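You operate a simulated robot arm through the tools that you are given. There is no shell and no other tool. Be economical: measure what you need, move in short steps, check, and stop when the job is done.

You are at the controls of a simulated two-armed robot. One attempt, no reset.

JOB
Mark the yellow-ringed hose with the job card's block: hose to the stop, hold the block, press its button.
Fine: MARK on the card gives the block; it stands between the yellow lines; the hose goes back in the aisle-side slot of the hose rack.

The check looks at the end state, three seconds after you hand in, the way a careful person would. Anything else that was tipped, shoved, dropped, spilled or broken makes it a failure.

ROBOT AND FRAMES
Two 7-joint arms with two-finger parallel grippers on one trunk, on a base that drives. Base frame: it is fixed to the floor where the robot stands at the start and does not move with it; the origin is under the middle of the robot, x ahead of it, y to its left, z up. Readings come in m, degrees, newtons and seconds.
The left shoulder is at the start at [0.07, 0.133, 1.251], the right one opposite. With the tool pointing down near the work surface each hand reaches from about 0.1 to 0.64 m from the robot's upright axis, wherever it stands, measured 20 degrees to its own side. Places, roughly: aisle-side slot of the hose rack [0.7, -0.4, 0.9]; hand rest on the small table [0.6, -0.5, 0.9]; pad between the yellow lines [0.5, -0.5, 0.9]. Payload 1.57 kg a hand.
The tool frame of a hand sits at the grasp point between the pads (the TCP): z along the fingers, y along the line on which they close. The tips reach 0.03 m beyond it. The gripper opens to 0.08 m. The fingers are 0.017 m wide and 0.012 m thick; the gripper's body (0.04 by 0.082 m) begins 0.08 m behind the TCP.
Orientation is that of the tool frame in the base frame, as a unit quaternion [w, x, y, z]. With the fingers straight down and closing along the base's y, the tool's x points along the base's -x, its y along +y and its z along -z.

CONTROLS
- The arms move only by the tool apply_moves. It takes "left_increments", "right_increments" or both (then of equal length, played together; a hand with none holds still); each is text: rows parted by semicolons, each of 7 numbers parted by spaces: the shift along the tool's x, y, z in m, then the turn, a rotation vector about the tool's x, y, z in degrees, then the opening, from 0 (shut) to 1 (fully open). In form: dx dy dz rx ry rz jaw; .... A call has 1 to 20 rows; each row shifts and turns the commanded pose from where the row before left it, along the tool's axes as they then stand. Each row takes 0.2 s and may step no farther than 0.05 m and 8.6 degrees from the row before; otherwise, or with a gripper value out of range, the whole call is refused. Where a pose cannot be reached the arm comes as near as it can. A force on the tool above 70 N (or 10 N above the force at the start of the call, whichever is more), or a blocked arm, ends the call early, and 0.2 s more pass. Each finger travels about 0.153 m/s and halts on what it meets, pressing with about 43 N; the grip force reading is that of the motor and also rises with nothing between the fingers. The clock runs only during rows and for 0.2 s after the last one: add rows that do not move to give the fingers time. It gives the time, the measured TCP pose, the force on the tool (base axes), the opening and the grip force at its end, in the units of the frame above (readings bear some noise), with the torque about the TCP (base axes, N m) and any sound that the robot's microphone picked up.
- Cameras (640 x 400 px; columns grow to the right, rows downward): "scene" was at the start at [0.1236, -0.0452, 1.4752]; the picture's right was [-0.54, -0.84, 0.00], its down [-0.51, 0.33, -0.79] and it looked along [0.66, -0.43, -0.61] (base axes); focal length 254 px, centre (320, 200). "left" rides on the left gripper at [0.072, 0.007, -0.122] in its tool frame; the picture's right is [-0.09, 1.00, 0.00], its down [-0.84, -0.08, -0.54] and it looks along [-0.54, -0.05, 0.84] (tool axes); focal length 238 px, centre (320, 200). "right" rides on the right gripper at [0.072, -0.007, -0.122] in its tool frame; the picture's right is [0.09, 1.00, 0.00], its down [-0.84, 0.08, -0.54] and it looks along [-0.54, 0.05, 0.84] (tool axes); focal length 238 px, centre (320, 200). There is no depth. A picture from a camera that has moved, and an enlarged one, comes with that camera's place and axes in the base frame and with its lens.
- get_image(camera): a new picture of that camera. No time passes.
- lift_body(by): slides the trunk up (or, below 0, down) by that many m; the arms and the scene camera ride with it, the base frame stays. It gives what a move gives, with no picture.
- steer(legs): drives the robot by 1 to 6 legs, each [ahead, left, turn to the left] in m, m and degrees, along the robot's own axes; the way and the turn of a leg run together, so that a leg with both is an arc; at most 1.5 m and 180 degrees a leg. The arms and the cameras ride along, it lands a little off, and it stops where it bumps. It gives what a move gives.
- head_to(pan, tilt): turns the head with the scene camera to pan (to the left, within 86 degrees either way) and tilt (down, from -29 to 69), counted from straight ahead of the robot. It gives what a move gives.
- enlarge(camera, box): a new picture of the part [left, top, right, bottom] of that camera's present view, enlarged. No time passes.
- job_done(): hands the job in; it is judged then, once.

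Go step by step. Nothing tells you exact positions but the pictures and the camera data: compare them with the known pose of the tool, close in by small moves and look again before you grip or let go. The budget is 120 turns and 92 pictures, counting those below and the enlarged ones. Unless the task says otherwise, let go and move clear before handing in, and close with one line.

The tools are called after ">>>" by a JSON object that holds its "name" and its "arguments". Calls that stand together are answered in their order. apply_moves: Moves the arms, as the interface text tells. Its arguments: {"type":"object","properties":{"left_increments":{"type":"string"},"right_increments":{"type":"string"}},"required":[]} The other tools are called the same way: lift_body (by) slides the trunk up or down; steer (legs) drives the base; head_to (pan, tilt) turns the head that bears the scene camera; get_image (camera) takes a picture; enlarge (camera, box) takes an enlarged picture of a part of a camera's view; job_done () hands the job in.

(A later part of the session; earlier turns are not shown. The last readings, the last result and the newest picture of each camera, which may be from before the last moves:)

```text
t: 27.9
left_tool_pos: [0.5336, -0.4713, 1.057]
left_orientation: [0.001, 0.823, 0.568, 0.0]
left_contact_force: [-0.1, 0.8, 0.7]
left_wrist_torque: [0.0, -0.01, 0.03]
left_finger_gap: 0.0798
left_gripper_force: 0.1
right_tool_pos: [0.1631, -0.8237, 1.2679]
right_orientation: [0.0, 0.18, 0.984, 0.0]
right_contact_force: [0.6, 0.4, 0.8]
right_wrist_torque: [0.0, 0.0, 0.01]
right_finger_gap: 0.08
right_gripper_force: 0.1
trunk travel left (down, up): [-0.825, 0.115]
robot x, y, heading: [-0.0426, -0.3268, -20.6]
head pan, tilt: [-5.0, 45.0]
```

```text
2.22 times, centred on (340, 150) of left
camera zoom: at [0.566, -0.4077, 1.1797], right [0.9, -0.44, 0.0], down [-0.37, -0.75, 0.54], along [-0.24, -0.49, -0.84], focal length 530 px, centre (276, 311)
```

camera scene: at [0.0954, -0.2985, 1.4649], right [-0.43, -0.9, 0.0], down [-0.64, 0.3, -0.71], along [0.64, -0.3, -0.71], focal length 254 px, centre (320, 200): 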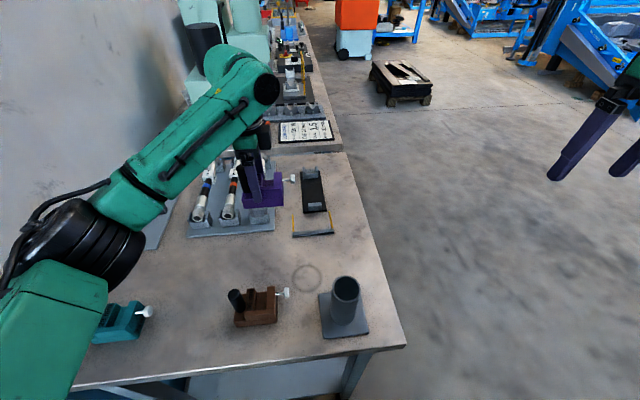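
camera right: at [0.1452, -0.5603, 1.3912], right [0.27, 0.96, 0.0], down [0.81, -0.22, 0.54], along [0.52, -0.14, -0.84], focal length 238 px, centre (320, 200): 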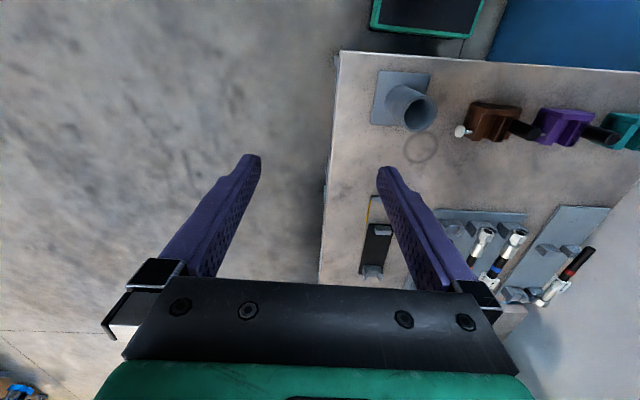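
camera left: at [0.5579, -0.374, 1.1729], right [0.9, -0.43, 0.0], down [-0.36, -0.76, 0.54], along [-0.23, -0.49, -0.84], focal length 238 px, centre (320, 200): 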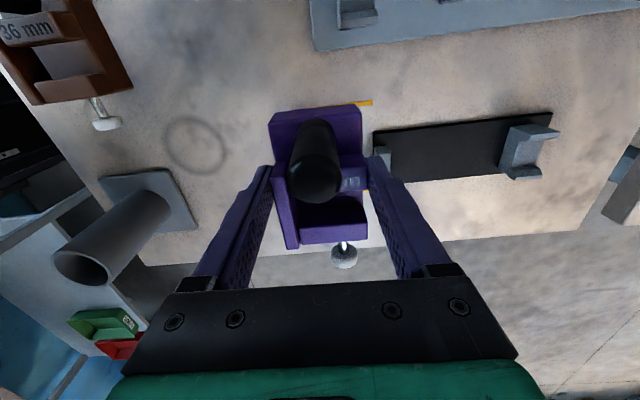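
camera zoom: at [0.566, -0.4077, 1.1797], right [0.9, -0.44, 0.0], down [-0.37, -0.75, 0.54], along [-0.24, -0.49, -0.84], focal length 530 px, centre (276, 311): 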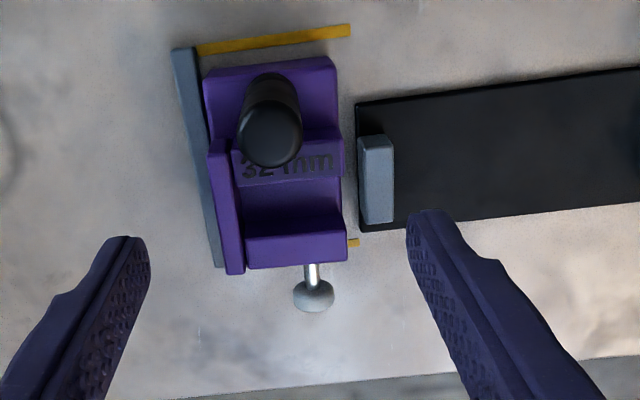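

The block stands square between the lines with its channel (s≈−0.276) in line with the rest. Now I raise the left hand clear and drive round to the aisle side, facing the table from its right edge, to reach the hose.

>>> {"name": "apply_moves", "arguments": {"left_increments": "0 0 -0.045 0 0 0 1; 0 0 -0.045 0 0 0 1; 0 0 -0.045 0 0 0 1; 0 0 -0.045 0 0 0 1; 0 -0.04 0 0 0 0 1; 0 -0.04 0 0 0 0 1; 0 -0.04 0 0 0 0 1; 0 -0.04 0 0 0 0 1; 0 -0.04 0 0 0 0 1"}}

>>> {"name": "steer", "arguments": {"legs": [[-0.2, 0, 0], [0, -0.6, 0]]}}

>>> {"name": "steer", "arguments": {"legs": [[0, 0, 90]]}}

>>> {"name": "head_to", "arguments": {"pan": -40, "tilt": 40}}

>>> {"name": "get_image", "arguments": {"camera": "scene"}}

```text
t: 29.9
left_tool_pos: [0.3238, -0.3869, 1.2294]
left_orientation: [0.0, 0.823, 0.568, 0.001]
left_contact_force: [0.6, 0.5, 0.1]
left_wrist_torque: [0.03, -0.04, -0.03]
left_finger_gap: 0.0801
left_gripper_force: 0.1
left hand out of reach, approached as far as the arm can: row 3, 4
right_tool_pos: [0.1618, -0.8231, 1.2693]
right_orientation: [0.0, 0.18, 0.984, -0.001]
right_contact_force: [-0.4, 0.3, -0.4]
right_wrist_torque: [-0.02, -0.05, 0.0]
right_finger_gap: 0.08
right_gripper_force: 0.1
trunk travel left (down, up): [-0.825, 0.115]
robot x, y, heading: [-0.0485, -0.3237, -20.7]
head pan, tilt: [-5.0, 45.0]
```

```text
t: 34.5
left_tool_pos: [-0.0778, -0.8897, 1.2281]
left_orientation: [0.0, 0.822, 0.57, -0.001]
left_contact_force: [0.4, 0.6, -0.8]
left_wrist_torque: [-0.04, 0.01, -0.03]
left_finger_gap: 0.0799
left_gripper_force: 0.1
right_tool_pos: [-0.2395, -1.3253, 1.2683]
right_orientation: [0.0, 0.178, 0.984, -0.001]
right_contact_force: [-0.5, 0.6, -0.4]
right_wrist_torque: [0.0, 0.03, 0.01]
right_finger_gap: 0.0799
right_gripper_force: 0.1
trunk travel left (down, up): [-0.825, 0.115]
robot x, y, heading: [-0.4478, -0.828, -20.4]
head pan, tilt: [-5.0, 45.0]
```

```text
t: 38.8
left_tool_pos: [-0.3852, -0.4586, 1.2284]
left_orientation: [0.0, 0.18, 0.984, 0.001]
left_contact_force: [-0.1, -0.3, 0.1]
left_wrist_torque: [0.0, 0.01, 0.01]
left_finger_gap: 0.0802
left_gripper_force: 0.0
right_tool_pos: [0.0491, -0.624, 1.2685]
right_orientation: [0.0, -0.569, 0.823, 0.0]
right_contact_force: [0.4, -0.2, -0.7]
right_wrist_torque: [0.01, 0.02, 0.02]
right_finger_gap: 0.08
right_gripper_force: 0.2
trunk travel left (down, up): [-0.825, 0.115]
robot x, y, heading: [-0.4475, -0.8264, 69.1]
head pan, tilt: [-5.0, 45.0]
```

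```text
t: 39.8
left_tool_pos: [-0.3835, -0.4591, 1.2295]
left_orientation: [0.0, 0.179, 0.984, 0.001]
left_contact_force: [-0.2, 0.3, -0.4]
left_wrist_torque: [0.01, 0.0, 0.03]
left_finger_gap: 0.08
left_gripper_force: 0.0
right_tool_pos: [0.0494, -0.6232, 1.2686]
right_orientation: [0.0, -0.568, 0.823, 0.0]
right_contact_force: [-0.8, -0.5, 0.2]
right_wrist_torque: [-0.01, 0.02, -0.01]
right_finger_gap: 0.0799
right_gripper_force: 0.1
trunk travel left (down, up): [-0.825, 0.115]
robot x, y, heading: [-0.4483, -0.8313, 69.3]
head pan, tilt: [-40.0, 40.0]
```

```text
55 pictures are left
camera scene: at [-0.3558, -0.7385, 1.4719], right [0.49, -0.87, 0.0], down [-0.56, -0.32, -0.77], along [0.67, 0.38, -0.64], focal length 254 px, centre (320, 200)
```

scene: 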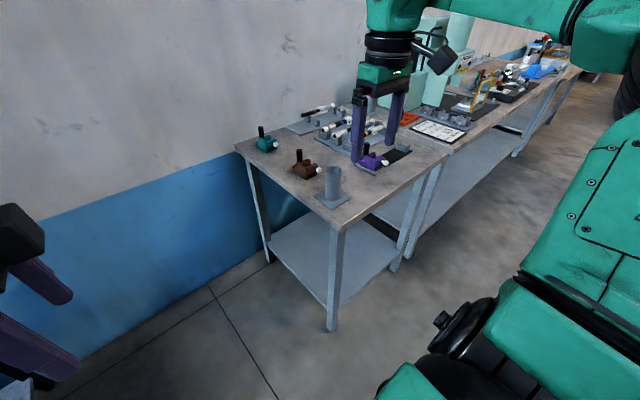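

The aisle is clear. I drive right along it to n≈0.65, then look before closing in on the table.

>>> {"name": "steer", "arguments": {"legs": [[0, -0.78, 0], [0.12, 0, 0]]}}

>>> {"name": "head_to", "arguments": {"pan": 0, "tilt": 60}}

>>> {"name": "get_image", "arguments": {"camera": "scene"}}

```text
t: 44.8
left_tool_pos: [0.3869, -0.6325, 1.2309]
left_orientation: [0.0, 0.188, 0.982, 0.001]
left_contact_force: [-0.8, -0.1, 0.5]
left_wrist_torque: [0.03, 0.04, -0.02]
left_finger_gap: 0.0798
left_gripper_force: 0.0
right_tool_pos: [0.82, -0.8064, 1.2695]
right_orientation: [0.001, -0.562, 0.827, 0.0]
right_contact_force: [-0.9, -0.5, -0.8]
right_wrist_torque: [0.01, 0.0, 0.01]
right_finger_gap: 0.0802
right_gripper_force: 0.0
trunk travel left (down, up): [-0.825, 0.115]
robot x, y, heading: [0.3178, -0.996, 68.3]
head pan, tilt: [-40.0, 40.0]
```

```text
t: 45.8
left_tool_pos: [0.387, -0.6311, 1.2293]
left_orientation: [0.001, 0.188, 0.982, 0.0]
left_contact_force: [0.2, 0.4, 0.0]
left_wrist_torque: [0.02, 0.01, -0.02]
left_finger_gap: 0.0801
left_gripper_force: 0.1
right_tool_pos: [0.8199, -0.8032, 1.2691]
right_orientation: [0.001, -0.561, 0.828, 0.001]
right_contact_force: [0.6, 0.2, -0.7]
right_wrist_torque: [0.05, -0.02, 0.0]
right_finger_gap: 0.0798
right_gripper_force: 0.1
trunk travel left (down, up): [-0.825, 0.115]
robot x, y, heading: [0.3188, -0.9995, 68.2]
head pan, tilt: [0.0, 60.0]
```

```text
54 pictures are left
camera scene: at [0.3621, -0.8893, 1.4453], right [0.93, -0.37, 0.0], down [-0.32, -0.8, -0.5], along [0.19, 0.47, -0.87], focal length 254 px, centre (320, 200)
```

scene: 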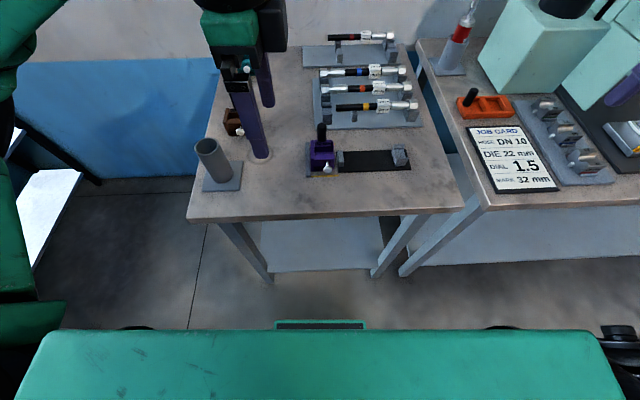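

Very good view from the aisle side. I close in 13 cm, square up by 1.4°, and zoom on the hose.

>>> {"name": "steer", "arguments": {"legs": [[0.13, 0, 1.4]]}}

>>> {"name": "head_to", "arguments": {"pan": -10, "tilt": 50}}

>>> {"name": "get_image", "arguments": {"camera": "scene"}}

```text
t: 47.1
left_tool_pos: [0.4238, -0.5086, 1.2304]
left_orientation: [0.0, 0.176, 0.984, 0.001]
left_contact_force: [-0.8, -0.8, 0.3]
left_wrist_torque: [0.03, 0.0, -0.04]
left_finger_gap: 0.0801
left_gripper_force: 0.2
right_tool_pos: [0.8598, -0.6697, 1.2699]
right_orientation: [0.002, -0.572, 0.82, 0.002]
right_contact_force: [0.1, -0.7, 0.0]
right_wrist_torque: [0.04, -0.01, -0.02]
right_finger_gap: 0.0801
right_gripper_force: 0.0
trunk travel left (down, up): [-0.825, 0.115]
robot x, y, heading: [0.3618, -0.8733, 69.7]
head pan, tilt: [0.0, 60.0]
```

```text
t: 47.9
left_tool_pos: [0.4248, -0.506, 1.2294]
left_orientation: [0.001, 0.176, 0.984, 0.002]
left_contact_force: [1.5, 0.5, 0.4]
left_wrist_torque: [0.0, 0.02, 0.01]
left_finger_gap: 0.0797
left_gripper_force: 0.0
right_tool_pos: [0.8618, -0.6654, 1.2684]
right_orientation: [0.001, -0.571, 0.821, 0.0]
right_contact_force: [0.5, 0.3, -0.3]
right_wrist_torque: [-0.03, 0.0, -0.02]
right_finger_gap: 0.0799
right_gripper_force: 0.1
trunk travel left (down, up): [-0.825, 0.115]
robot x, y, heading: [0.3652, -0.8761, 69.7]
head pan, tilt: [-10.0, 50.0]
```

```text
53 pictures are left
camera scene: at [0.4222, -0.7608, 1.4577], right [0.86, -0.5, 0.0], down [-0.39, -0.66, -0.64], along [0.32, 0.55, -0.77], focal length 254 px, centre (320, 200)
```

scene: 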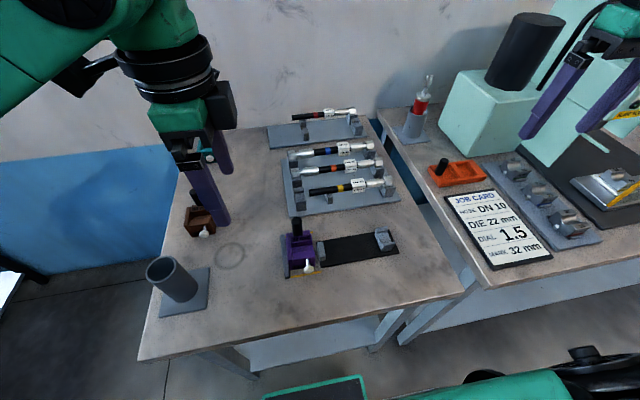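

>>> {"name": "enlarge", "arguments": {"camera": "scene", "box": [280, 140, 410, 220]}}

>>> {"name": "enlarge", "arguments": {"camera": "scene", "box": [270, 200, 400, 290]}}

```text
4.92 times, centred on (345, 180) of scene
camera zoom: at [0.4222, -0.7608, 1.4577], right [0.86, -0.5, 0.0], down [-0.39, -0.66, -0.64], along [0.32, 0.55, -0.77], focal length 1252 px, centre (197, 298)
```

zoom: 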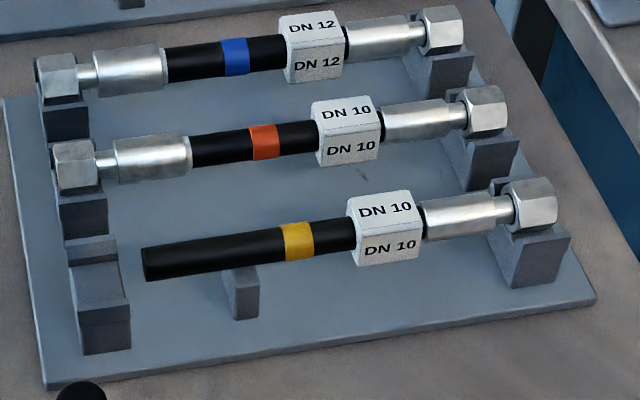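

```text
4.44 times, centred on (335, 245) of scene
camera zoom: at [0.4222, -0.7608, 1.4577], right [0.86, -0.5, 0.0], down [-0.39, -0.66, -0.64], along [0.32, 0.55, -0.77], focal length 1130 px, centre (253, 0)
```

zoom: 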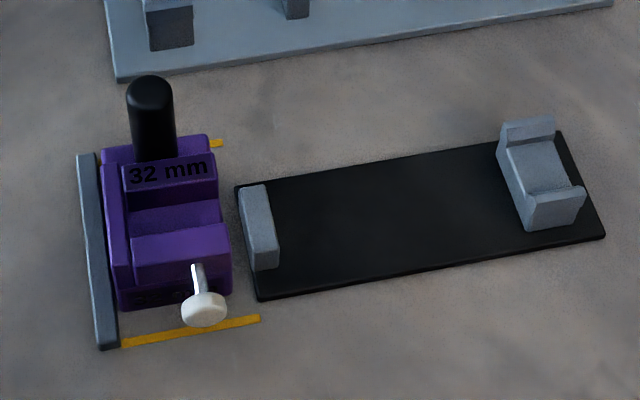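

The hose lies at s≈−0.115, z≈0.948, tip n≈0.711, tag n≈0.83–0.865, nut n≈0.934; tip-to-nut spacing matches block-stop-to-rest-saddle. I turn the right wrist −90° and bring it above the tag, jaw partly open so as not to touch the orange hose.

>>> {"name": "apply_moves", "arguments": {"right_increments": "0 0 0 0 0 -8.5 0.65; 0 0 0 0 0 -8.5 0.65; 0 0 0 0 0 -8.5 0.65; 0 0 0 0 0 -8.5 0.65; 0 0 0 0 0 -8.5 0.65; 0 0 0 0 0 -8.5 0.65; 0 0 0 0 0 -8.5 0.65; 0 0 0 0 0 -8.5 0.65; 0 0 0 0 0 -8.5 0.65; 0 0 0 0 0 -8.5 0.65; 0 0 0 0 0 -5 0.65; -0.032 -0.035 0 0 0 0 0.65; -0.032 -0.035 0 0 0 0 0.65; -0.032 -0.035 0 0 0 0 0.65; -0.032 -0.035 0 0 0 0 0.65; -0.032 -0.035 0 0 0 0 0.65; -0.032 -0.035 0 0 0 0 0.65; 0 0 0.04 0 0 0 0.65; 0 0 0.04 0 0 0 0.65; 0 0 0 0 0 0 0.65"}}

>>> {"name": "get_image", "arguments": {"camera": "right"}}

```text
t: 52.0
left_tool_pos: [0.4251, -0.5069, 1.2297]
left_orientation: [0.001, 0.176, 0.984, 0.001]
left_contact_force: [-0.9, 0.0, -0.3]
left_wrist_torque: [0.0, -0.01, -0.03]
left_finger_gap: 0.0798
left_gripper_force: 0.1
right_tool_pos: [0.7533, -0.4727, 1.1821]
right_orientation: [0.0, 0.984, -0.176, 0.0]
right_contact_force: [-0.9, -0.6, -0.4]
right_wrist_torque: [0.04, -0.02, -0.02]
right_finger_gap: 0.052
right_gripper_force: 0.0
right hand out of reach, approached as far as the arm can: row 16, 17
trunk travel left (down, up): [-0.825, 0.115]
robot x, y, heading: [0.3648, -0.8762, 69.8]
head pan, tilt: [-10.0, 50.0]
```

```text
50 pictures are left
camera right: at [0.8218, -0.4911, 1.3055], right [-0.26, -0.97, 0.0], down [-0.81, 0.22, 0.54], along [-0.52, 0.14, -0.84], focal length 238 px, centre (320, 200)
```

right: 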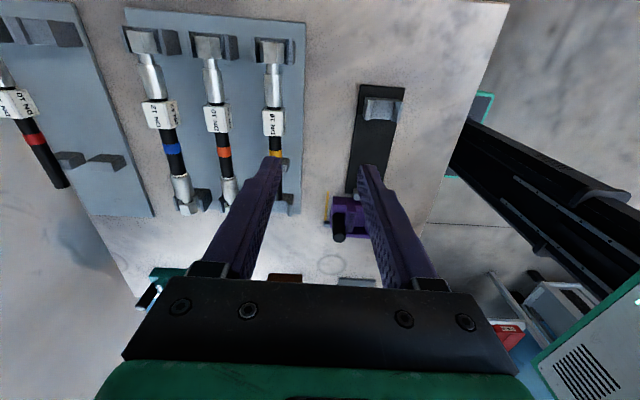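

Reach is short at this height, so I go lower (still clear of the rack) and then outwards.

>>> {"name": "apply_moves", "arguments": {"right_increments": "0 0 0.045 0 0 0 0.65; 0 0 0.045 0 0 0 0.65; 0 0 0.04 0 0 0 0.65; -0.012 -0.03 0 0 0 0 0.65; -0.011 -0.03 0 0 0 0 0.65; 0 0 0 0 0 0 0.65"}}

```text
t: 53.5
left_tool_pos: [0.4263, -0.507, 1.2299]
left_orientation: [0.0, 0.175, 0.984, 0.0]
left_contact_force: [-0.4, -0.1, -0.5]
left_wrist_torque: [0.0, 0.0, -0.02]
left_finger_gap: 0.0798
left_gripper_force: 0.0
right_tool_pos: [0.7549, -0.4427, 1.0581]
right_orientation: [-0.002, 0.984, -0.176, 0.001]
right_contact_force: [0.3, 0.3, 0.9]
right_wrist_torque: [0.02, -0.01, -0.01]
right_finger_gap: 0.052
right_gripper_force: 0.0
right hand out of reach, approached as far as the arm can: row 4, 5
trunk travel left (down, up): [-0.825, 0.115]
robot x, y, heading: [0.3661, -0.8788, 69.7]
head pan, tilt: [-10.0, 50.0]
```

I'll raise the hand and lower the trunk 10 cm, so the shoulder is level with the wrist for more reach.

>>> {"name": "apply_moves", "arguments": {"right_increments": "0 0.03 -0.02 0 0 0 0.65; 0 0 -0.045 0 0 0 0.65; 0 0 -0.045 0 0 0 0.65; 0 0 0 0 0 0 0.65"}}

>>> {"name": "lift_body", "arguments": {"by": -0.11}}

>>> {"name": "apply_moves", "arguments": {"right_increments": "-0.006 -0.025 0 0 0 0 0.65; -0.006 -0.025 0 0 0 0 0.65; 0 -0.02 0 0 0 0 0.65; 0 0 0 0 0 0 0.65"}}

```text
t: 54.5
left_tool_pos: [0.4267, -0.5065, 1.2296]
left_orientation: [0.001, 0.176, 0.984, 0.001]
left_contact_force: [-0.4, 0.4, 0.2]
left_wrist_torque: [0.01, 0.02, 0.0]
left_finger_gap: 0.0799
left_gripper_force: 0.0
right_tool_pos: [0.7441, -0.4676, 1.1731]
right_orientation: [0.0, 0.984, -0.176, 0.0]
right_contact_force: [-0.9, 0.8, -0.3]
right_wrist_torque: [0.02, 0.0, 0.01]
right_finger_gap: 0.0521
right_gripper_force: 0.0
trunk travel left (down, up): [-0.825, 0.115]
robot x, y, heading: [0.3625, -0.8722, 69.7]
head pan, tilt: [-10.0, 50.0]
```

```text
t: 55.9
left_tool_pos: [0.4244, -0.5066, 1.1183]
left_orientation: [0.0, 0.177, 0.984, 0.0]
left_contact_force: [-0.5, 0.9, -0.6]
left_wrist_torque: [0.0, -0.01, -0.01]
left_finger_gap: 0.0799
left_gripper_force: 0.0
right_tool_pos: [0.742, -0.4674, 1.062]
right_orientation: [-0.002, 0.984, -0.176, 0.0]
right_contact_force: [-0.4, -0.5, -0.6]
right_wrist_torque: [0.01, 0.01, -0.01]
right_finger_gap: 0.0521
right_gripper_force: 0.1
trunk travel left (down, up): [-0.715, 0.225]
robot x, y, heading: [0.3659, -0.874, 69.8]
head pan, tilt: [-10.0, 50.0]
```

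```text
t: 56.9
left_tool_pos: [0.4263, -0.5044, 1.1185]
left_orientation: [0.0, 0.176, 0.984, 0.0]
left_contact_force: [-0.1, -0.3, 0.3]
left_wrist_torque: [-0.03, 0.01, 0.02]
left_finger_gap: 0.0801
left_gripper_force: 0.0
right_tool_pos: [0.751, -0.4402, 1.0594]
right_orientation: [-0.001, 0.984, -0.176, 0.0]
right_contact_force: [-0.5, 0.7, 0.0]
right_wrist_torque: [0.01, 0.0, 0.03]
right_finger_gap: 0.0519
right_gripper_force: 0.0
right hand out of reach, approached as far as the arm can: row 2, 3
trunk travel left (down, up): [-0.715, 0.225]
robot x, y, heading: [0.3642, -0.8771, 69.7]
head pan, tilt: [-10.0, 50.0]
```

The limit isn't height but the sideways angle; I'll drive 13 cm to my right so the target is more in front of me.

>>> {"name": "steer", "arguments": {"legs": [[0, -0.13, 0]]}}

>>> {"name": "apply_moves", "arguments": {"right_increments": "-0.045 0 0 0 0 0 0.65; -0.045 0 0 0 0 0 0.65; -0.045 0 0 0 0 0 0.65; 0 -0.02 0 0 0 0 0.65; 0 -0.015 0 0 0 0 0.65; 0 0 0 0 0 0 0.65"}}

```text
t: 58.2
left_tool_pos: [0.545, -0.5511, 1.1197]
left_orientation: [0.001, 0.174, 0.985, 0.001]
left_contact_force: [0.0, -0.8, -0.3]
left_wrist_torque: [-0.01, 0.0, -0.01]
left_finger_gap: 0.0799
left_gripper_force: 0.1
right_tool_pos: [0.8695, -0.4841, 1.0606]
right_orientation: [-0.001, 0.985, -0.173, 0.001]
right_contact_force: [0.5, -0.4, -0.1]
right_wrist_torque: [0.02, 0.01, 0.03]
right_finger_gap: 0.052
right_gripper_force: 0.1
trunk travel left (down, up): [-0.715, 0.225]
robot x, y, heading: [0.486, -0.9182, 69.9]
head pan, tilt: [-10.0, 50.0]
```

```text
t: 59.6
left_tool_pos: [0.5454, -0.5507, 1.1198]
left_orientation: [0.0, 0.174, 0.985, 0.0]
left_contact_force: [-0.4, 0.5, -0.1]
left_wrist_torque: [-0.04, 0.0, 0.0]
left_finger_gap: 0.08
left_gripper_force: 0.2
right_tool_pos: [0.7874, -0.4966, 1.0483]
right_orientation: [-0.002, 0.985, -0.173, -0.001]
right_contact_force: [0.0, -0.6, 0.7]
right_wrist_torque: [0.0, -0.01, 0.02]
right_finger_gap: 0.052
right_gripper_force: 0.0
right hand out of reach, approached as far as the arm can: row 1, 2, 3, 4, 5
trunk travel left (down, up): [-0.715, 0.225]
robot x, y, heading: [0.4879, -0.9247, 69.8]
head pan, tilt: [-10.0, 50.0]
```

The wrist turned this way seems near a joint limit. I'll lift and flip the wrist the other way round (180°), which is equivalent for gripping.

>>> {"name": "apply_moves", "arguments": {"right_increments": "0 0.02 -0.03 0 0 0 0.65; 0 0.03 -0.03 0 0 0 0.65; 0 0.03 -0.03 0 0 8.5 0.65; 0 0 0 0 0 8.5 0.65; 0 0 0 0 0 8.5 0.65; 0 0 0 0 0 8.5 0.65; 0 0 0 0 0 8.5 0.65; 0 0 0 0 0 8.5 0.65; 0 0 0 0 0 8.5 0.65; 0 0 0 0 0 8.5 0.65; 0 0 0 0 0 8.5 0.65; 0 0 0 0 0 8.5 0.65; 0 0 0 0 0 8.5 0.65"}}

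>>> {"name": "apply_moves", "arguments": {"right_increments": "0 0 0 0 0 8.5 0.65; 0 0 0 0 0 8.5 0.65; 0 0 0 0 0 8.5 0.65; 0 0 0 0 0 8.5 0.65; 0 0 0 0 0 8.5 0.65; 0 0 0 0 0 8.5 0.65; 0 0 0 0 0 8.5 0.65; 0 0 0 0 0 8.5 0.65; 0 0 0 0 0 8.5 0.65; 0 0 0 0 0 8.5 0.65; 0 0 0 0 0 0 0.65"}}

```text
t: 62.4
left_tool_pos: [0.5476, -0.5511, 1.1186]
left_orientation: [-0.001, 0.174, 0.985, 0.001]
left_contact_force: [-0.5, 0.0, -0.7]
left_wrist_torque: [0.02, -0.02, -0.01]
left_finger_gap: 0.0801
left_gripper_force: 0.0
right_tool_pos: [0.9615, -0.6361, 1.139]
right_orientation: [-0.001, -0.551, 0.834, 0.003]
right_contact_force: [0.5, -0.1, 0.8]
right_wrist_torque: [-0.01, 0.04, 0.02]
right_finger_gap: 0.0518
right_gripper_force: 0.1
right hand out of reach, approached as far as the arm can: row 8, 9, 10, 11, 12, 13
trunk travel left (down, up): [-0.715, 0.225]
robot x, y, heading: [0.4894, -0.9228, 70.3]
head pan, tilt: [-10.0, 50.0]
```

```text
t: 64.8
left_tool_pos: [0.5471, -0.5503, 1.1187]
left_orientation: [0.0, 0.174, 0.985, 0.0]
left_contact_force: [-0.5, 0.0, 0.0]
left_wrist_torque: [-0.03, -0.03, 0.0]
left_finger_gap: 0.08
left_gripper_force: 0.0
right_tool_pos: [1.1736, -0.8167, 1.1341]
right_orientation: [-0.017, 0.102, 0.995, 0.013]
right_contact_force: [-0.2, -0.8, 0.7]
right_wrist_torque: [0.0, 0.01, 0.0]
right_finger_gap: 0.052
right_gripper_force: 0.1
right hand out of reach, approached as far as the arm can: row 1, 2, 3, 4, 5, 6, 7, 8, 9, 10
trunk travel left (down, up): [-0.715, 0.225]
robot x, y, heading: [0.4878, -0.9244, 69.9]
head pan, tilt: [-10.0, 50.0]
```

Inboard is worse — the arm swung outwards. I undo that rotation and return the hand to a comfortable central place first.

>>> {"name": "apply_moves", "arguments": {"right_increments": "0 0 -0.01 0 0 -8.5 0.65; 0 0 0 0 0 -8.5 0.65; 0 0 0 0 0 -8.5 0.65; 0 0 0 0 0 -8.5 0.65; 0 0 0 0 0 -8.5 0.65; 0 0 0 0 0 -8.5 0.65; 0 0 0 0 0 -8.5 0.65; 0 0 0 0 0 -8.5 0.65; 0 0 0 0 0 -8.5 0.65; 0 0 0 0 0 -8.5 0.65; 0 0 0 0 0 -5 0.65; 0 0.045 0 0 0 0 0.65; 0 0.045 0 0 0 0 0.65; 0 0.045 0 0 0 0 0.65; 0 0.045 0 0 0 0 0.65; 0 0.045 0 0 0 0 0.65; 0 0.045 0 0 0 0 0.65; 0 0.045 0 0 0 0 0.65; 0 0 0 0 0 0 0.65"}}

```text
t: 68.8
left_tool_pos: [0.5464, -0.5518, 1.1183]
left_orientation: [0.001, 0.175, 0.985, 0.001]
left_contact_force: [0.2, 1.3, 0.1]
left_wrist_torque: [0.0, -0.04, 0.01]
left_finger_gap: 0.0801
left_gripper_force: 0.1
right_tool_pos: [1.1738, -0.8175, 1.1458]
right_orientation: [-0.003, -0.63, 0.777, 0.02]
right_contact_force: [0.3, 0.2, 0.0]
right_wrist_torque: [-0.02, 0.0, 0.0]
right_finger_gap: 0.0521
right_gripper_force: 0.0
right hand out of reach, approached as far as the arm can: row 12, 13, 14, 15, 16, 17, 18
trunk travel left (down, up): [-0.715, 0.225]
robot x, y, heading: [0.486, -0.9169, 69.9]
head pan, tilt: [-10.0, 50.0]
```

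>>> {"name": "apply_moves", "arguments": {"right_increments": "0.04 0 0 0 0 0 0.65; 0.04 0 0 0 0 0 0.65; 0 0 -0.04 0 0 0 0.65; 0 0 -0.04 0 0 0 0.65; 0 0.04 0 0 0 0 0.65; 0 0.04 0 0 0 0 0.65; 0 0.04 0 0 0 0 0.65"}}

>>> {"name": "get_image", "arguments": {"camera": "scene"}}

```text
t: 70.4
left_tool_pos: [0.5459, -0.5514, 1.1183]
left_orientation: [0.0, 0.173, 0.985, 0.001]
left_contact_force: [0.0, 0.1, 1.3]
left_wrist_torque: [-0.03, -0.01, -0.02]
left_finger_gap: 0.0799
left_gripper_force: 0.1
right_tool_pos: [1.0423, -0.8722, 1.2098]
right_orientation: [-0.001, -0.63, 0.777, 0.018]
right_contact_force: [0.1, -1.2, -0.1]
right_wrist_torque: [0.02, -0.01, 0.0]
right_finger_gap: 0.0519
right_gripper_force: 0.1
right hand out of reach, approached as far as the arm can: row 1, 4, 5
trunk travel left (down, up): [-0.715, 0.225]
robot x, y, heading: [0.4887, -0.9196, 69.8]
head pan, tilt: [-10.0, 50.0]
```

```text
49 pictures are left
camera scene: at [0.5415, -0.8046, 1.3478], right [0.87, -0.5, 0.0], down [-0.38, -0.66, -0.64], along [0.32, 0.56, -0.77], focal length 254 px, centre (320, 200)
```

scene: 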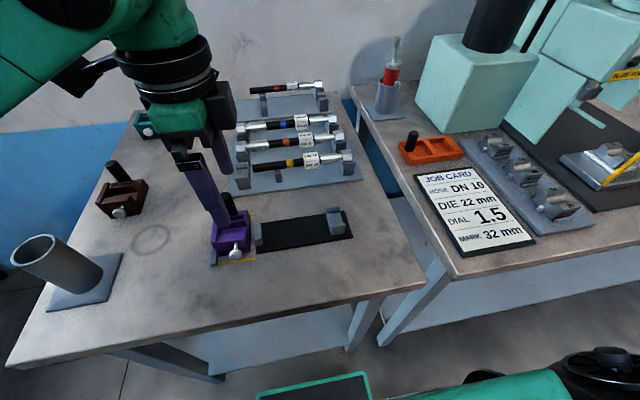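

The left arm is in a good posture already turned the right way, so I'll use it for the hose: drive right 17 cm to put the hose in front of it.

>>> {"name": "steer", "arguments": {"legs": [[0, -0.17, 0]]}}

>>> {"name": "apply_moves", "arguments": {"left_increments": "0 0.04 0 0 0 0 0.65; 0 0.04 0 0 0 0 0.65; 0 0.04 0 0 0 0 0.65; 0 0 0.03 0 0 0 0.65; 0 0.03 0.02 0 0 0 0.65; 0 0.03 0 0 0 0 0.65; 0 0 0 0 0 0 0.65"}}

```text
t: 71.8
left_tool_pos: [0.7038, -0.6092, 1.1192]
left_orientation: [0.001, 0.173, 0.985, 0.001]
left_contact_force: [-0.1, -0.2, 0.4]
left_wrist_torque: [-0.01, -0.03, 0.0]
left_finger_gap: 0.08
left_gripper_force: 0.0
right_tool_pos: [1.2053, -0.9317, 1.211]
right_orientation: [-0.003, -0.632, 0.775, 0.019]
right_contact_force: [-1.4, -0.1, 0.8]
right_wrist_torque: [-0.01, 0.0, 0.03]
right_finger_gap: 0.0519
right_gripper_force: 0.1
trunk travel left (down, up): [-0.715, 0.225]
robot x, y, heading: [0.6472, -0.9824, 70.1]
head pan, tilt: [-10.0, 50.0]
```

```text
t: 73.4
left_tool_pos: [0.7669, -0.4417, 1.0715]
left_orientation: [0.002, 0.172, 0.985, 0.001]
left_contact_force: [0.2, -0.4, 0.1]
left_wrist_torque: [-0.05, -0.02, -0.01]
left_finger_gap: 0.0522
left_gripper_force: 0.1
right_tool_pos: [1.2056, -0.9323, 1.2091]
right_orientation: [-0.003, -0.632, 0.775, 0.02]
right_contact_force: [0.0, 0.4, 0.3]
right_wrist_torque: [0.01, -0.03, 0.03]
right_finger_gap: 0.052
right_gripper_force: 0.1
trunk travel left (down, up): [-0.715, 0.225]
robot x, y, heading: [0.6488, -0.9779, 70.2]
head pan, tilt: [-10.0, 50.0]
```

>>> {"name": "apply_moves", "arguments": {"left_increments": "0.012 0.017 0 0 0 0 0.65; 0.012 0.016 0 0 0 0 0.65; 0 0 0.03 0 0 0 0.65; 0 0 0 0 0 0 0.65"}}

>>> {"name": "get_image", "arguments": {"camera": "left"}}

>>> {"name": "enlarge", "arguments": {"camera": "scene", "box": [160, 80, 360, 205]}}

```text
t: 74.4
left_tool_pos: [0.7564, -0.4009, 1.0405]
left_orientation: [0.0, 0.172, 0.985, 0.0]
left_contact_force: [1.2, 0.3, -0.3]
left_wrist_torque: [0.01, 0.0, 0.01]
left_finger_gap: 0.0519
left_gripper_force: 0.0
right_tool_pos: [1.2066, -0.9325, 1.2078]
right_orientation: [-0.003, -0.631, 0.775, 0.02]
right_contact_force: [-0.7, 0.1, -0.4]
right_wrist_torque: [0.01, -0.04, 0.01]
right_finger_gap: 0.0518
right_gripper_force: 0.1
trunk travel left (down, up): [-0.715, 0.225]
robot x, y, heading: [0.6481, -0.9808, 70.2]
head pan, tilt: [-10.0, 50.0]
```

```text
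48 pictures are left
camera left: at [0.6922, -0.3714, 1.1626], right [0.43, 0.9, 0.0], down [0.76, -0.36, 0.54], along [0.49, -0.23, -0.84], focal length 238 px, centre (320, 200)
```

left: 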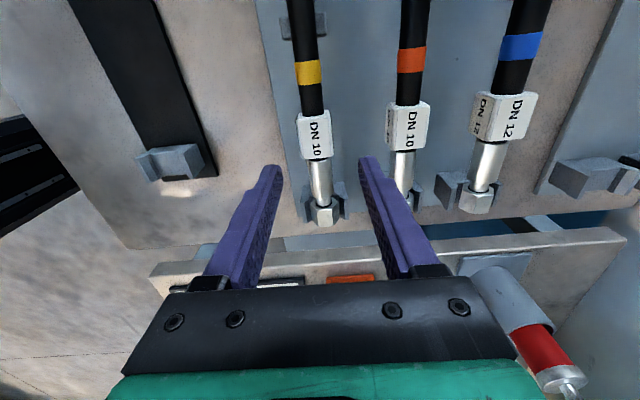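

```text
3.20 times, centred on (260, 142) of scene
camera zoom: at [0.705, -0.8644, 1.3478], right [0.87, -0.5, 0.0], down [-0.38, -0.66, -0.64], along [0.32, 0.56, -0.77], focal length 814 px, centre (512, 384)
```

zoom: 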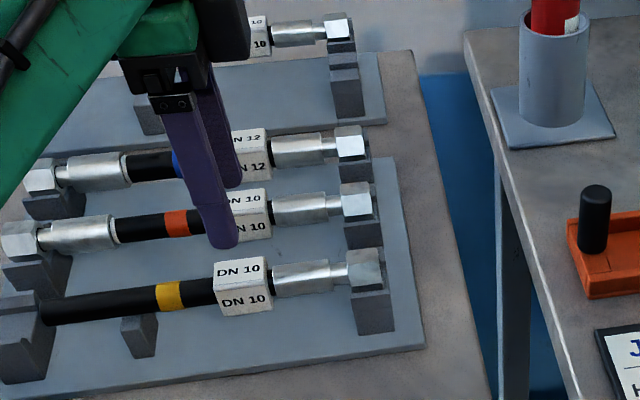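

Hose axis reads s≈−0.117, tag at n≈0.84; the hand is 5 mm off, which I correct while descending to grip height.

>>> {"name": "apply_moves", "arguments": {"left_increments": "0.007 -0.005 0.02 0 0 0 0.65; 0 0 0.03 0 0 0 0.65; 0 0 0.025 0 0 0 0.65; 0 0 0 0 0 0 0.65"}}

>>> {"name": "enlarge", "arguments": {"camera": "left", "box": [200, 40, 440, 240]}}

>>> {"name": "enlarge", "arguments": {"camera": "scene", "box": [160, 90, 320, 205]}}

```text
t: 75.4
left_tool_pos: [0.747, -0.4045, 0.9637]
left_orientation: [0.001, 0.173, 0.985, 0.001]
left_contact_force: [-0.6, -0.5, 0.9]
left_wrist_torque: [0.0, -0.02, 0.02]
left_finger_gap: 0.0519
left_gripper_force: 0.0
right_tool_pos: [1.2073, -0.9323, 1.2085]
right_orientation: [-0.002, -0.632, 0.775, 0.021]
right_contact_force: [0.4, 1.3, 0.8]
right_wrist_torque: [-0.01, -0.03, 0.02]
right_finger_gap: 0.052
right_gripper_force: 0.0
trunk travel left (down, up): [-0.715, 0.225]
robot x, y, heading: [0.6472, -0.9803, 69.9]
head pan, tilt: [-10.0, 50.0]
```

```text
2.00 times, centred on (320, 140) of left
camera zoom: at [0.6825, -0.3743, 1.0859], right [0.43, 0.9, 0.0], down [0.76, -0.36, 0.54], along [0.49, -0.23, -0.84], focal length 477 px, centre (320, 320)
```

zoom: 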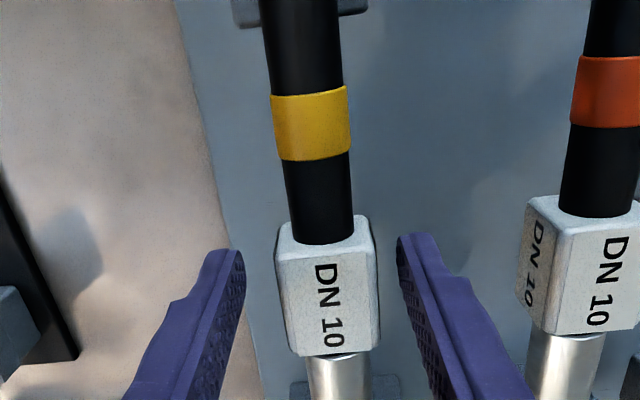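

```text
3.48 times, centred on (240, 148) of scene
camera zoom: at [0.7045, -0.8643, 1.3478], right [0.87, -0.5, 0.0], down [-0.38, -0.66, -0.64], along [0.32, 0.56, -0.77], focal length 884 px, centre (598, 383)
```

zoom: 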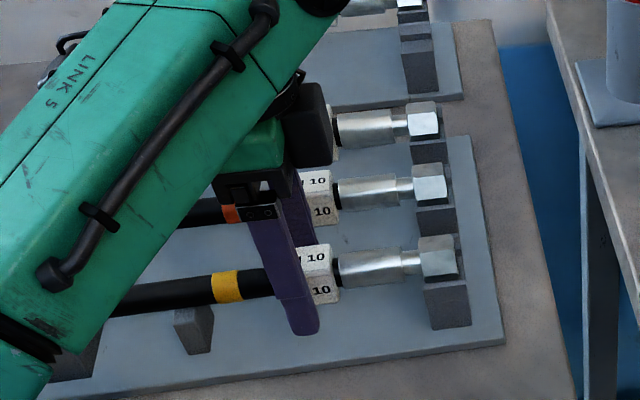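

Fingers straddle the tag centrally. I lower the last centimetre and close.

>>> {"name": "apply_moves", "arguments": {"left_increments": "0 0 0.011 0 0 0 0.65; 0 0 0 0 0 0 0; 0 0 0 0 0 0 0; 0 0 0 0 0 0 0"}}

```text
t: 76.4
left_tool_pos: [0.75, -0.4033, 0.9528]
left_orientation: [0.001, 0.172, 0.985, 0.0]
left_contact_force: [0.8, 1.0, 2.2]
left_wrist_torque: [0.01, -0.04, 0.22]
left_finger_gap: 0.0295
left_gripper_force: 39.4
right_tool_pos: [1.2069, -0.9322, 1.2085]
right_orientation: [-0.003, -0.632, 0.775, 0.02]
right_contact_force: [0.3, -0.6, -0.3]
right_wrist_torque: [-0.03, 0.02, -0.04]
right_finger_gap: 0.052
right_gripper_force: 0.0
trunk travel left (down, up): [-0.715, 0.225]
robot x, y, heading: [0.6489, -0.9815, 70.3]
head pan, tilt: [-10.0, 50.0]
```

Gripped the tag (3 cm). Lift straight up and check.

>>> {"name": "apply_moves", "arguments": {"left_increments": "0 0 -0.02 0 0 0 0; 0 0 -0.03 0 0 0 0; 0 0 -0.03 0 0 0 0; 0 0 0 0 0 0 0"}}

>>> {"name": "get_image", "arguments": {"camera": "scene"}}

>>> {"name": "get_image", "arguments": {"camera": "left"}}

```text
t: 77.4
left_tool_pos: [0.7478, -0.4026, 1.0338]
left_orientation: [0.001, 0.172, 0.985, 0.0]
left_contact_force: [0.4, -0.1, -1.2]
left_wrist_torque: [-0.01, -0.02, 0.02]
left_finger_gap: 0.0293
left_gripper_force: 38.8
right_tool_pos: [1.2061, -0.9307, 1.2073]
right_orientation: [-0.002, -0.631, 0.776, 0.02]
right_contact_force: [-0.9, 0.2, -0.6]
right_wrist_torque: [-0.01, 0.01, 0.05]
right_finger_gap: 0.0523
right_gripper_force: 0.0
trunk travel left (down, up): [-0.715, 0.225]
robot x, y, heading: [0.6493, -0.9781, 69.9]
head pan, tilt: [-10.0, 50.0]
```

```text
44 pictures are left
camera scene: at [0.7049, -0.8634, 1.3476], right [0.87, -0.5, 0.0], down [-0.38, -0.66, -0.64], along [0.32, 0.56, -0.77], focal length 254 px, centre (320, 200)
```

scene: 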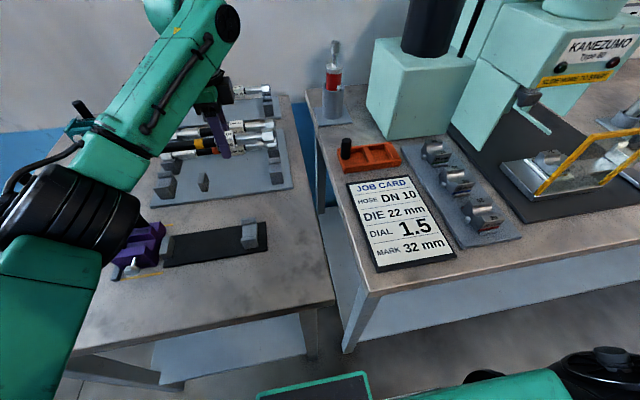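

```text
43 pictures are left
camera left: at [0.6824, -0.373, 1.1561], right [0.43, 0.91, 0.0], down [0.76, -0.36, 0.54], along [0.49, -0.23, -0.84], focal length 238 px, centre (320, 200)
```

left: 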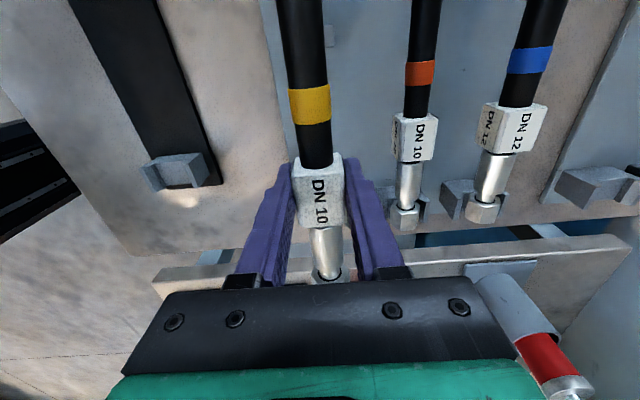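

Hose is lifted and level. I carry it across toward the rest axis (s≈−0.275) with the tip still short of the block.

>>> {"name": "apply_moves", "arguments": {"left_increments": "0 0 -0.02 0 0 0 0; 0 -0.04 0 0 0 0 0; 0 -0.04 0 0 0 0 0; 0 -0.04 0 0 0 0 0; 0 -0.038 0 0 0 0 0; 0.02 0 0 0 0 0 0; 0 0 0 0 0 0 0"}}

>>> {"name": "head_to", "arguments": {"pan": 25, "tilt": 55}}

>>> {"name": "get_image", "arguments": {"camera": "scene"}}

>>> {"name": "get_image", "arguments": {"camera": "left"}}

```text
t: 79.0
left_tool_pos: [0.6745, -0.5431, 1.0512]
left_orientation: [0.0, 0.172, 0.985, 0.0]
left_contact_force: [0.6, -0.5, -1.6]
left_wrist_torque: [0.02, -0.02, 0.0]
left_finger_gap: 0.0291
left_gripper_force: 38.9
right_tool_pos: [1.2075, -0.9336, 1.2086]
right_orientation: [-0.004, -0.631, 0.775, 0.021]
right_contact_force: [-0.1, -0.6, 0.1]
right_wrist_torque: [-0.01, -0.01, -0.01]
right_finger_gap: 0.0518
right_gripper_force: 0.0
trunk travel left (down, up): [-0.715, 0.225]
robot x, y, heading: [0.6466, -0.98, 70.2]
head pan, tilt: [-10.0, 50.0]
```

```text
t: 80.0
left_tool_pos: [0.6745, -0.5415, 1.0507]
left_orientation: [0.0, 0.173, 0.985, 0.0]
left_contact_force: [-0.5, -0.2, -2.9]
left_wrist_torque: [-0.01, 0.0, 0.03]
left_finger_gap: 0.0291
left_gripper_force: 38.7
right_tool_pos: [1.2078, -0.9319, 1.2094]
right_orientation: [-0.003, -0.631, 0.775, 0.021]
right_contact_force: [-0.2, -0.4, 1.0]
right_wrist_torque: [0.02, -0.01, 0.0]
right_finger_gap: 0.0521
right_gripper_force: 0.1
trunk travel left (down, up): [-0.715, 0.225]
robot x, y, heading: [0.6455, -0.9793, 70.2]
head pan, tilt: [25.0, 55.0]
```

```text
42 pictures are left
camera scene: at [0.6601, -0.8587, 1.3412], right [1.0, 0.09, 0.0], down [0.07, -0.82, -0.57], along [-0.05, 0.57, -0.82], focal length 254 px, centre (320, 200)
```

scene: 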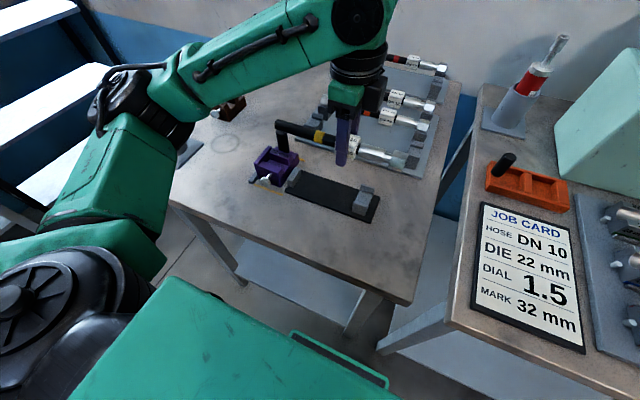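

```text
41 pictures are left
camera left: at [0.61, -0.5119, 1.1736], right [0.43, 0.9, 0.0], down [0.76, -0.36, 0.54], along [0.49, -0.23, -0.84], focal length 238 px, centre (320, 200)
```

left: 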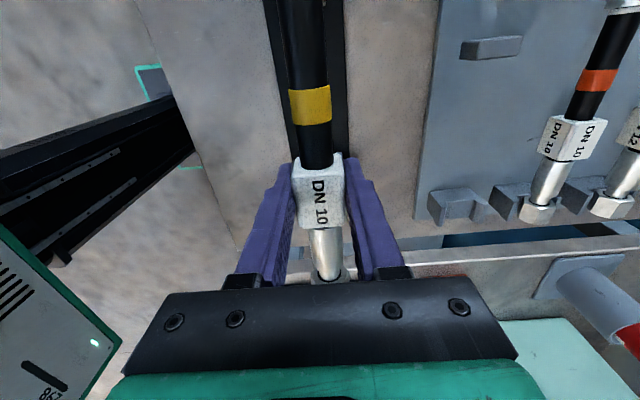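

>>> {"name": "enlarge", "arguments": {"camera": "scene", "box": [240, 100, 430, 220]}}

```text
3.33 times, centred on (335, 160) of scene
camera zoom: at [0.6601, -0.8587, 1.3412], right [1.0, 0.09, 0.0], down [0.07, -0.82, -0.57], along [-0.05, 0.57, -0.82], focal length 848 px, centre (270, 333)
```

zoom: 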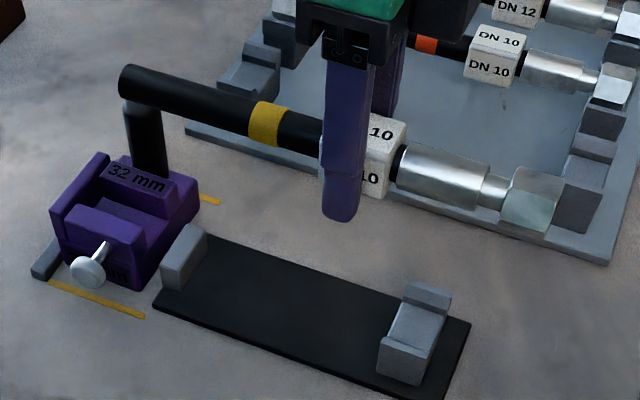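

Tip is at n≈0.687 and well lined up. I advance it over the channel (tip to n≈0.655), shift 3 mm toward the aisle, and descend half way to look again.

>>> {"name": "apply_moves", "arguments": {"left_increments": "0.016 -0.003 0 0 0 0 0; 0.016 0 0 0 0 0 0; 0 0 0.03 0 0 0 0; 0 0 0.025 0 0 0 0; 0 0 0 0 0 0 0"}}

>>> {"name": "enlarge", "arguments": {"camera": "scene", "box": [240, 120, 400, 220]}}

>>> {"name": "get_image", "arguments": {"camera": "left"}}

```text
t: 81.2
left_tool_pos: [0.6449, -0.536, 1.001]
left_orientation: [0.0, 0.173, 0.985, 0.001]
left_contact_force: [-0.9, 1.2, -2.2]
left_wrist_torque: [0.04, 0.01, -0.01]
left_finger_gap: 0.0292
left_gripper_force: 38.7
right_tool_pos: [1.2068, -0.9316, 1.2085]
right_orientation: [-0.003, -0.632, 0.775, 0.021]
right_contact_force: [-0.3, 0.3, 0.2]
right_wrist_torque: [0.0, 0.01, 0.02]
right_finger_gap: 0.0519
right_gripper_force: 0.1
trunk travel left (down, up): [-0.715, 0.225]
robot x, y, heading: [0.6448, -0.9807, 69.9]
head pan, tilt: [25.0, 55.0]
```

```text
4.00 times, centred on (320, 170) of scene
camera zoom: at [0.6598, -0.8591, 1.3412], right [1.0, 0.09, 0.0], down [0.07, -0.82, -0.57], along [-0.05, 0.57, -0.82], focal length 1017 px, centre (320, 320)
```

zoom: 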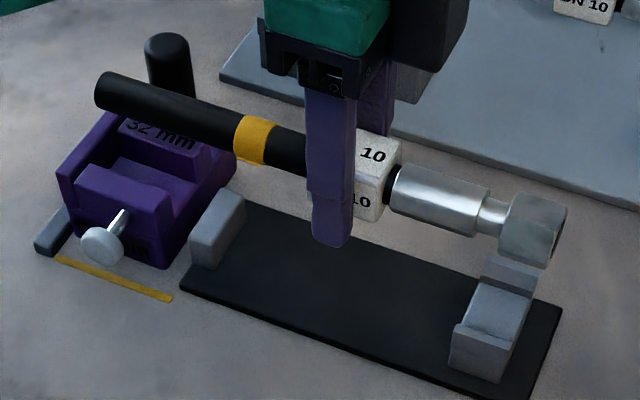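

```text
38 pictures are left
camera left: at [0.5791, -0.5059, 1.1225], right [0.43, 0.9, 0.0], down [0.76, -0.36, 0.54], along [0.49, -0.23, -0.84], focal length 238 px, centre (320, 200)
```

left: 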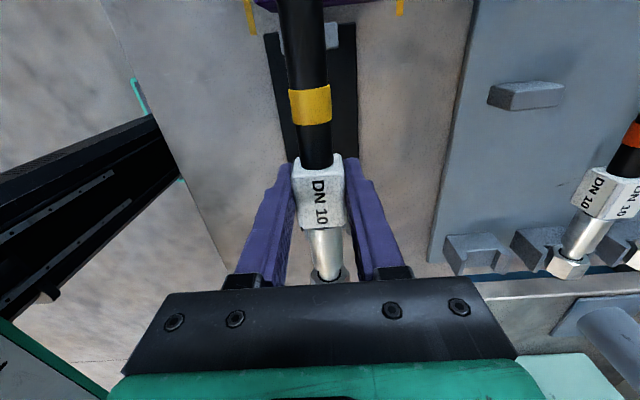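

Hose, rest and channel are in line within a couple of millimetres, tip ~13 mm before the stop. Lowering into the channel and saddle.

>>> {"name": "apply_moves", "arguments": {"left_increments": "0 0.0015 0.02 0 0 0 0; 0 0 0.015 0 0 0 0; 0 0 0.007 0 0 0 0; 0 0 0.004 0 0 0 0; 0 0 0 0 0 0 0"}}

>>> {"name": "enlarge", "arguments": {"camera": "scene", "box": [240, 120, 400, 220]}}

```text
t: 82.4
left_tool_pos: [0.6461, -0.5364, 0.9529]
left_orientation: [0.001, 0.173, 0.985, 0.0]
left_contact_force: [-0.4, 0.4, -2.0]
left_wrist_torque: [0.0, 0.01, -0.01]
left_finger_gap: 0.0287
left_gripper_force: 39.0
right_tool_pos: [1.2075, -0.9327, 1.2088]
right_orientation: [-0.002, -0.631, 0.776, 0.02]
right_contact_force: [-0.8, -0.1, 1.2]
right_wrist_torque: [-0.02, -0.02, 0.01]
right_finger_gap: 0.0517
right_gripper_force: 0.0
trunk travel left (down, up): [-0.715, 0.225]
robot x, y, heading: [0.6476, -0.9796, 70.0]
head pan, tilt: [25.0, 55.0]
```

```text
4.00 times, centred on (320, 170) of scene
camera zoom: at [0.66, -0.8589, 1.3412], right [1.0, 0.09, 0.0], down [0.07, -0.82, -0.57], along [-0.05, 0.57, -0.82], focal length 1017 px, centre (320, 320)
```

zoom: 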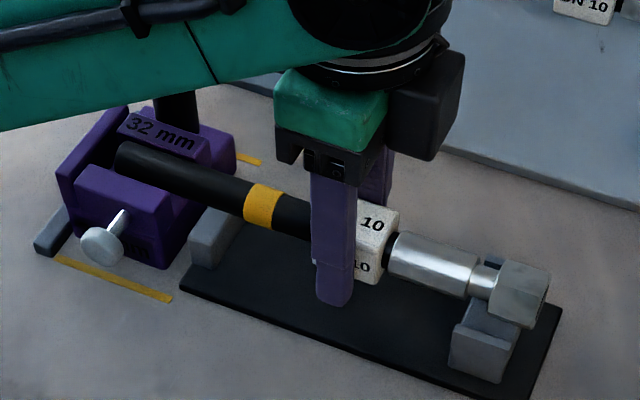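

The hose lies in the channel and over the saddle, about 13 mm short of the stop. I slide it 9 mm toward the stop and read the force.

>>> {"name": "apply_moves", "arguments": {"left_increments": "0.003 0 0 0 0 0 0; 0.003 0 0 0 0 0 0; 0.003 0 0 0 0 0 0; 0 0 0 0 0 0 0"}}

>>> {"name": "apply_moves", "arguments": {"left_increments": "0.0025 0 0 0 0 0 0; 0 0 0 0 0 0 0"}}

>>> {"name": "enlarge", "arguments": {"camera": "scene", "box": [240, 120, 400, 220]}}

```text
t: 83.4
left_tool_pos: [0.637, -0.5312, 0.9522]
left_orientation: [0.0, 0.172, 0.985, 0.001]
left_contact_force: [0.2, -0.3, -2.1]
left_wrist_torque: [-0.03, 0.0, 0.02]
left_finger_gap: 0.0293
left_gripper_force: 38.7
right_tool_pos: [1.2063, -0.9319, 1.2076]
right_orientation: [-0.003, -0.632, 0.775, 0.02]
right_contact_force: [-0.1, -0.5, -0.1]
right_wrist_torque: [0.0, -0.01, -0.01]
right_finger_gap: 0.052
right_gripper_force: 0.1
trunk travel left (down, up): [-0.715, 0.225]
robot x, y, heading: [0.6494, -0.9806, 69.9]
head pan, tilt: [25.0, 55.0]
```

```text
t: 84.0
left_tool_pos: [0.634, -0.5305, 0.9522]
left_orientation: [0.0, 0.173, 0.985, 0.001]
left_contact_force: [0.8, 0.1, -1.8]
left_wrist_torque: [0.0, 0.0, 0.02]
left_finger_gap: 0.0291
left_gripper_force: 38.7
right_tool_pos: [1.2065, -0.9318, 1.2075]
right_orientation: [-0.003, -0.631, 0.776, 0.02]
right_contact_force: [-0.4, 0.3, -0.4]
right_wrist_torque: [0.0, 0.02, 0.0]
right_finger_gap: 0.0519
right_gripper_force: 0.0
trunk travel left (down, up): [-0.715, 0.225]
robot x, y, heading: [0.649, -0.9823, 70.0]
head pan, tilt: [25.0, 55.0]
```

```text
4.00 times, centred on (320, 170) of scene
camera zoom: at [0.66, -0.8588, 1.3412], right [1.0, 0.09, 0.0], down [0.07, -0.82, -0.57], along [-0.05, 0.57, -0.82], focal length 1017 px, centre (320, 320)
```

zoom: 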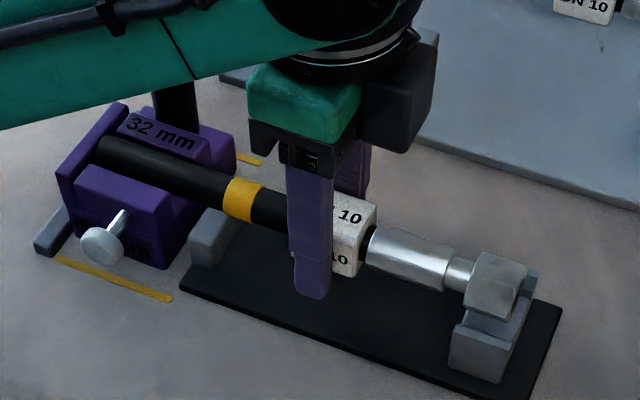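

Almost there; 2 mm steps until contact force shows.

>>> {"name": "apply_moves", "arguments": {"left_increments": "0.002 0 0 0 0 0 0; 0 0 0 0 0 0 0"}}

>>> {"name": "apply_moves", "arguments": {"left_increments": "0.0015 0 0 0 0 0 0; 0 0 0 0 0 0 0"}}

```text
t: 84.6
left_tool_pos: [0.6322, -0.5297, 0.9528]
left_orientation: [0.0, 0.172, 0.985, 0.0]
left_contact_force: [0.7, 0.3, -2.6]
left_wrist_torque: [0.0, 0.01, 0.1]
left_finger_gap: 0.029
left_gripper_force: 39.0
right_tool_pos: [1.2063, -0.9321, 1.2089]
right_orientation: [-0.003, -0.632, 0.775, 0.02]
right_contact_force: [-0.1, -0.3, 0.9]
right_wrist_torque: [0.03, 0.03, 0.02]
right_finger_gap: 0.0518
right_gripper_force: 0.0
trunk travel left (down, up): [-0.715, 0.225]
robot x, y, heading: [0.6469, -0.9811, 69.9]
head pan, tilt: [25.0, 55.0]
```

```text
t: 85.2
left_tool_pos: [0.6303, -0.5298, 0.9527]
left_orientation: [0.001, 0.173, 0.985, 0.002]
left_contact_force: [2.1, -0.9, -2.6]
left_wrist_torque: [0.03, 0.06, -0.03]
left_finger_gap: 0.0292
left_gripper_force: 38.9
right_tool_pos: [1.2072, -0.933, 1.2085]
right_orientation: [-0.003, -0.632, 0.775, 0.02]
right_contact_force: [-0.5, 0.6, -0.2]
right_wrist_torque: [0.03, -0.02, 0.03]
right_finger_gap: 0.0519
right_gripper_force: 0.1
trunk travel left (down, up): [-0.715, 0.225]
robot x, y, heading: [0.6499, -0.9802, 70.2]
head pan, tilt: [25.0, 55.0]
```

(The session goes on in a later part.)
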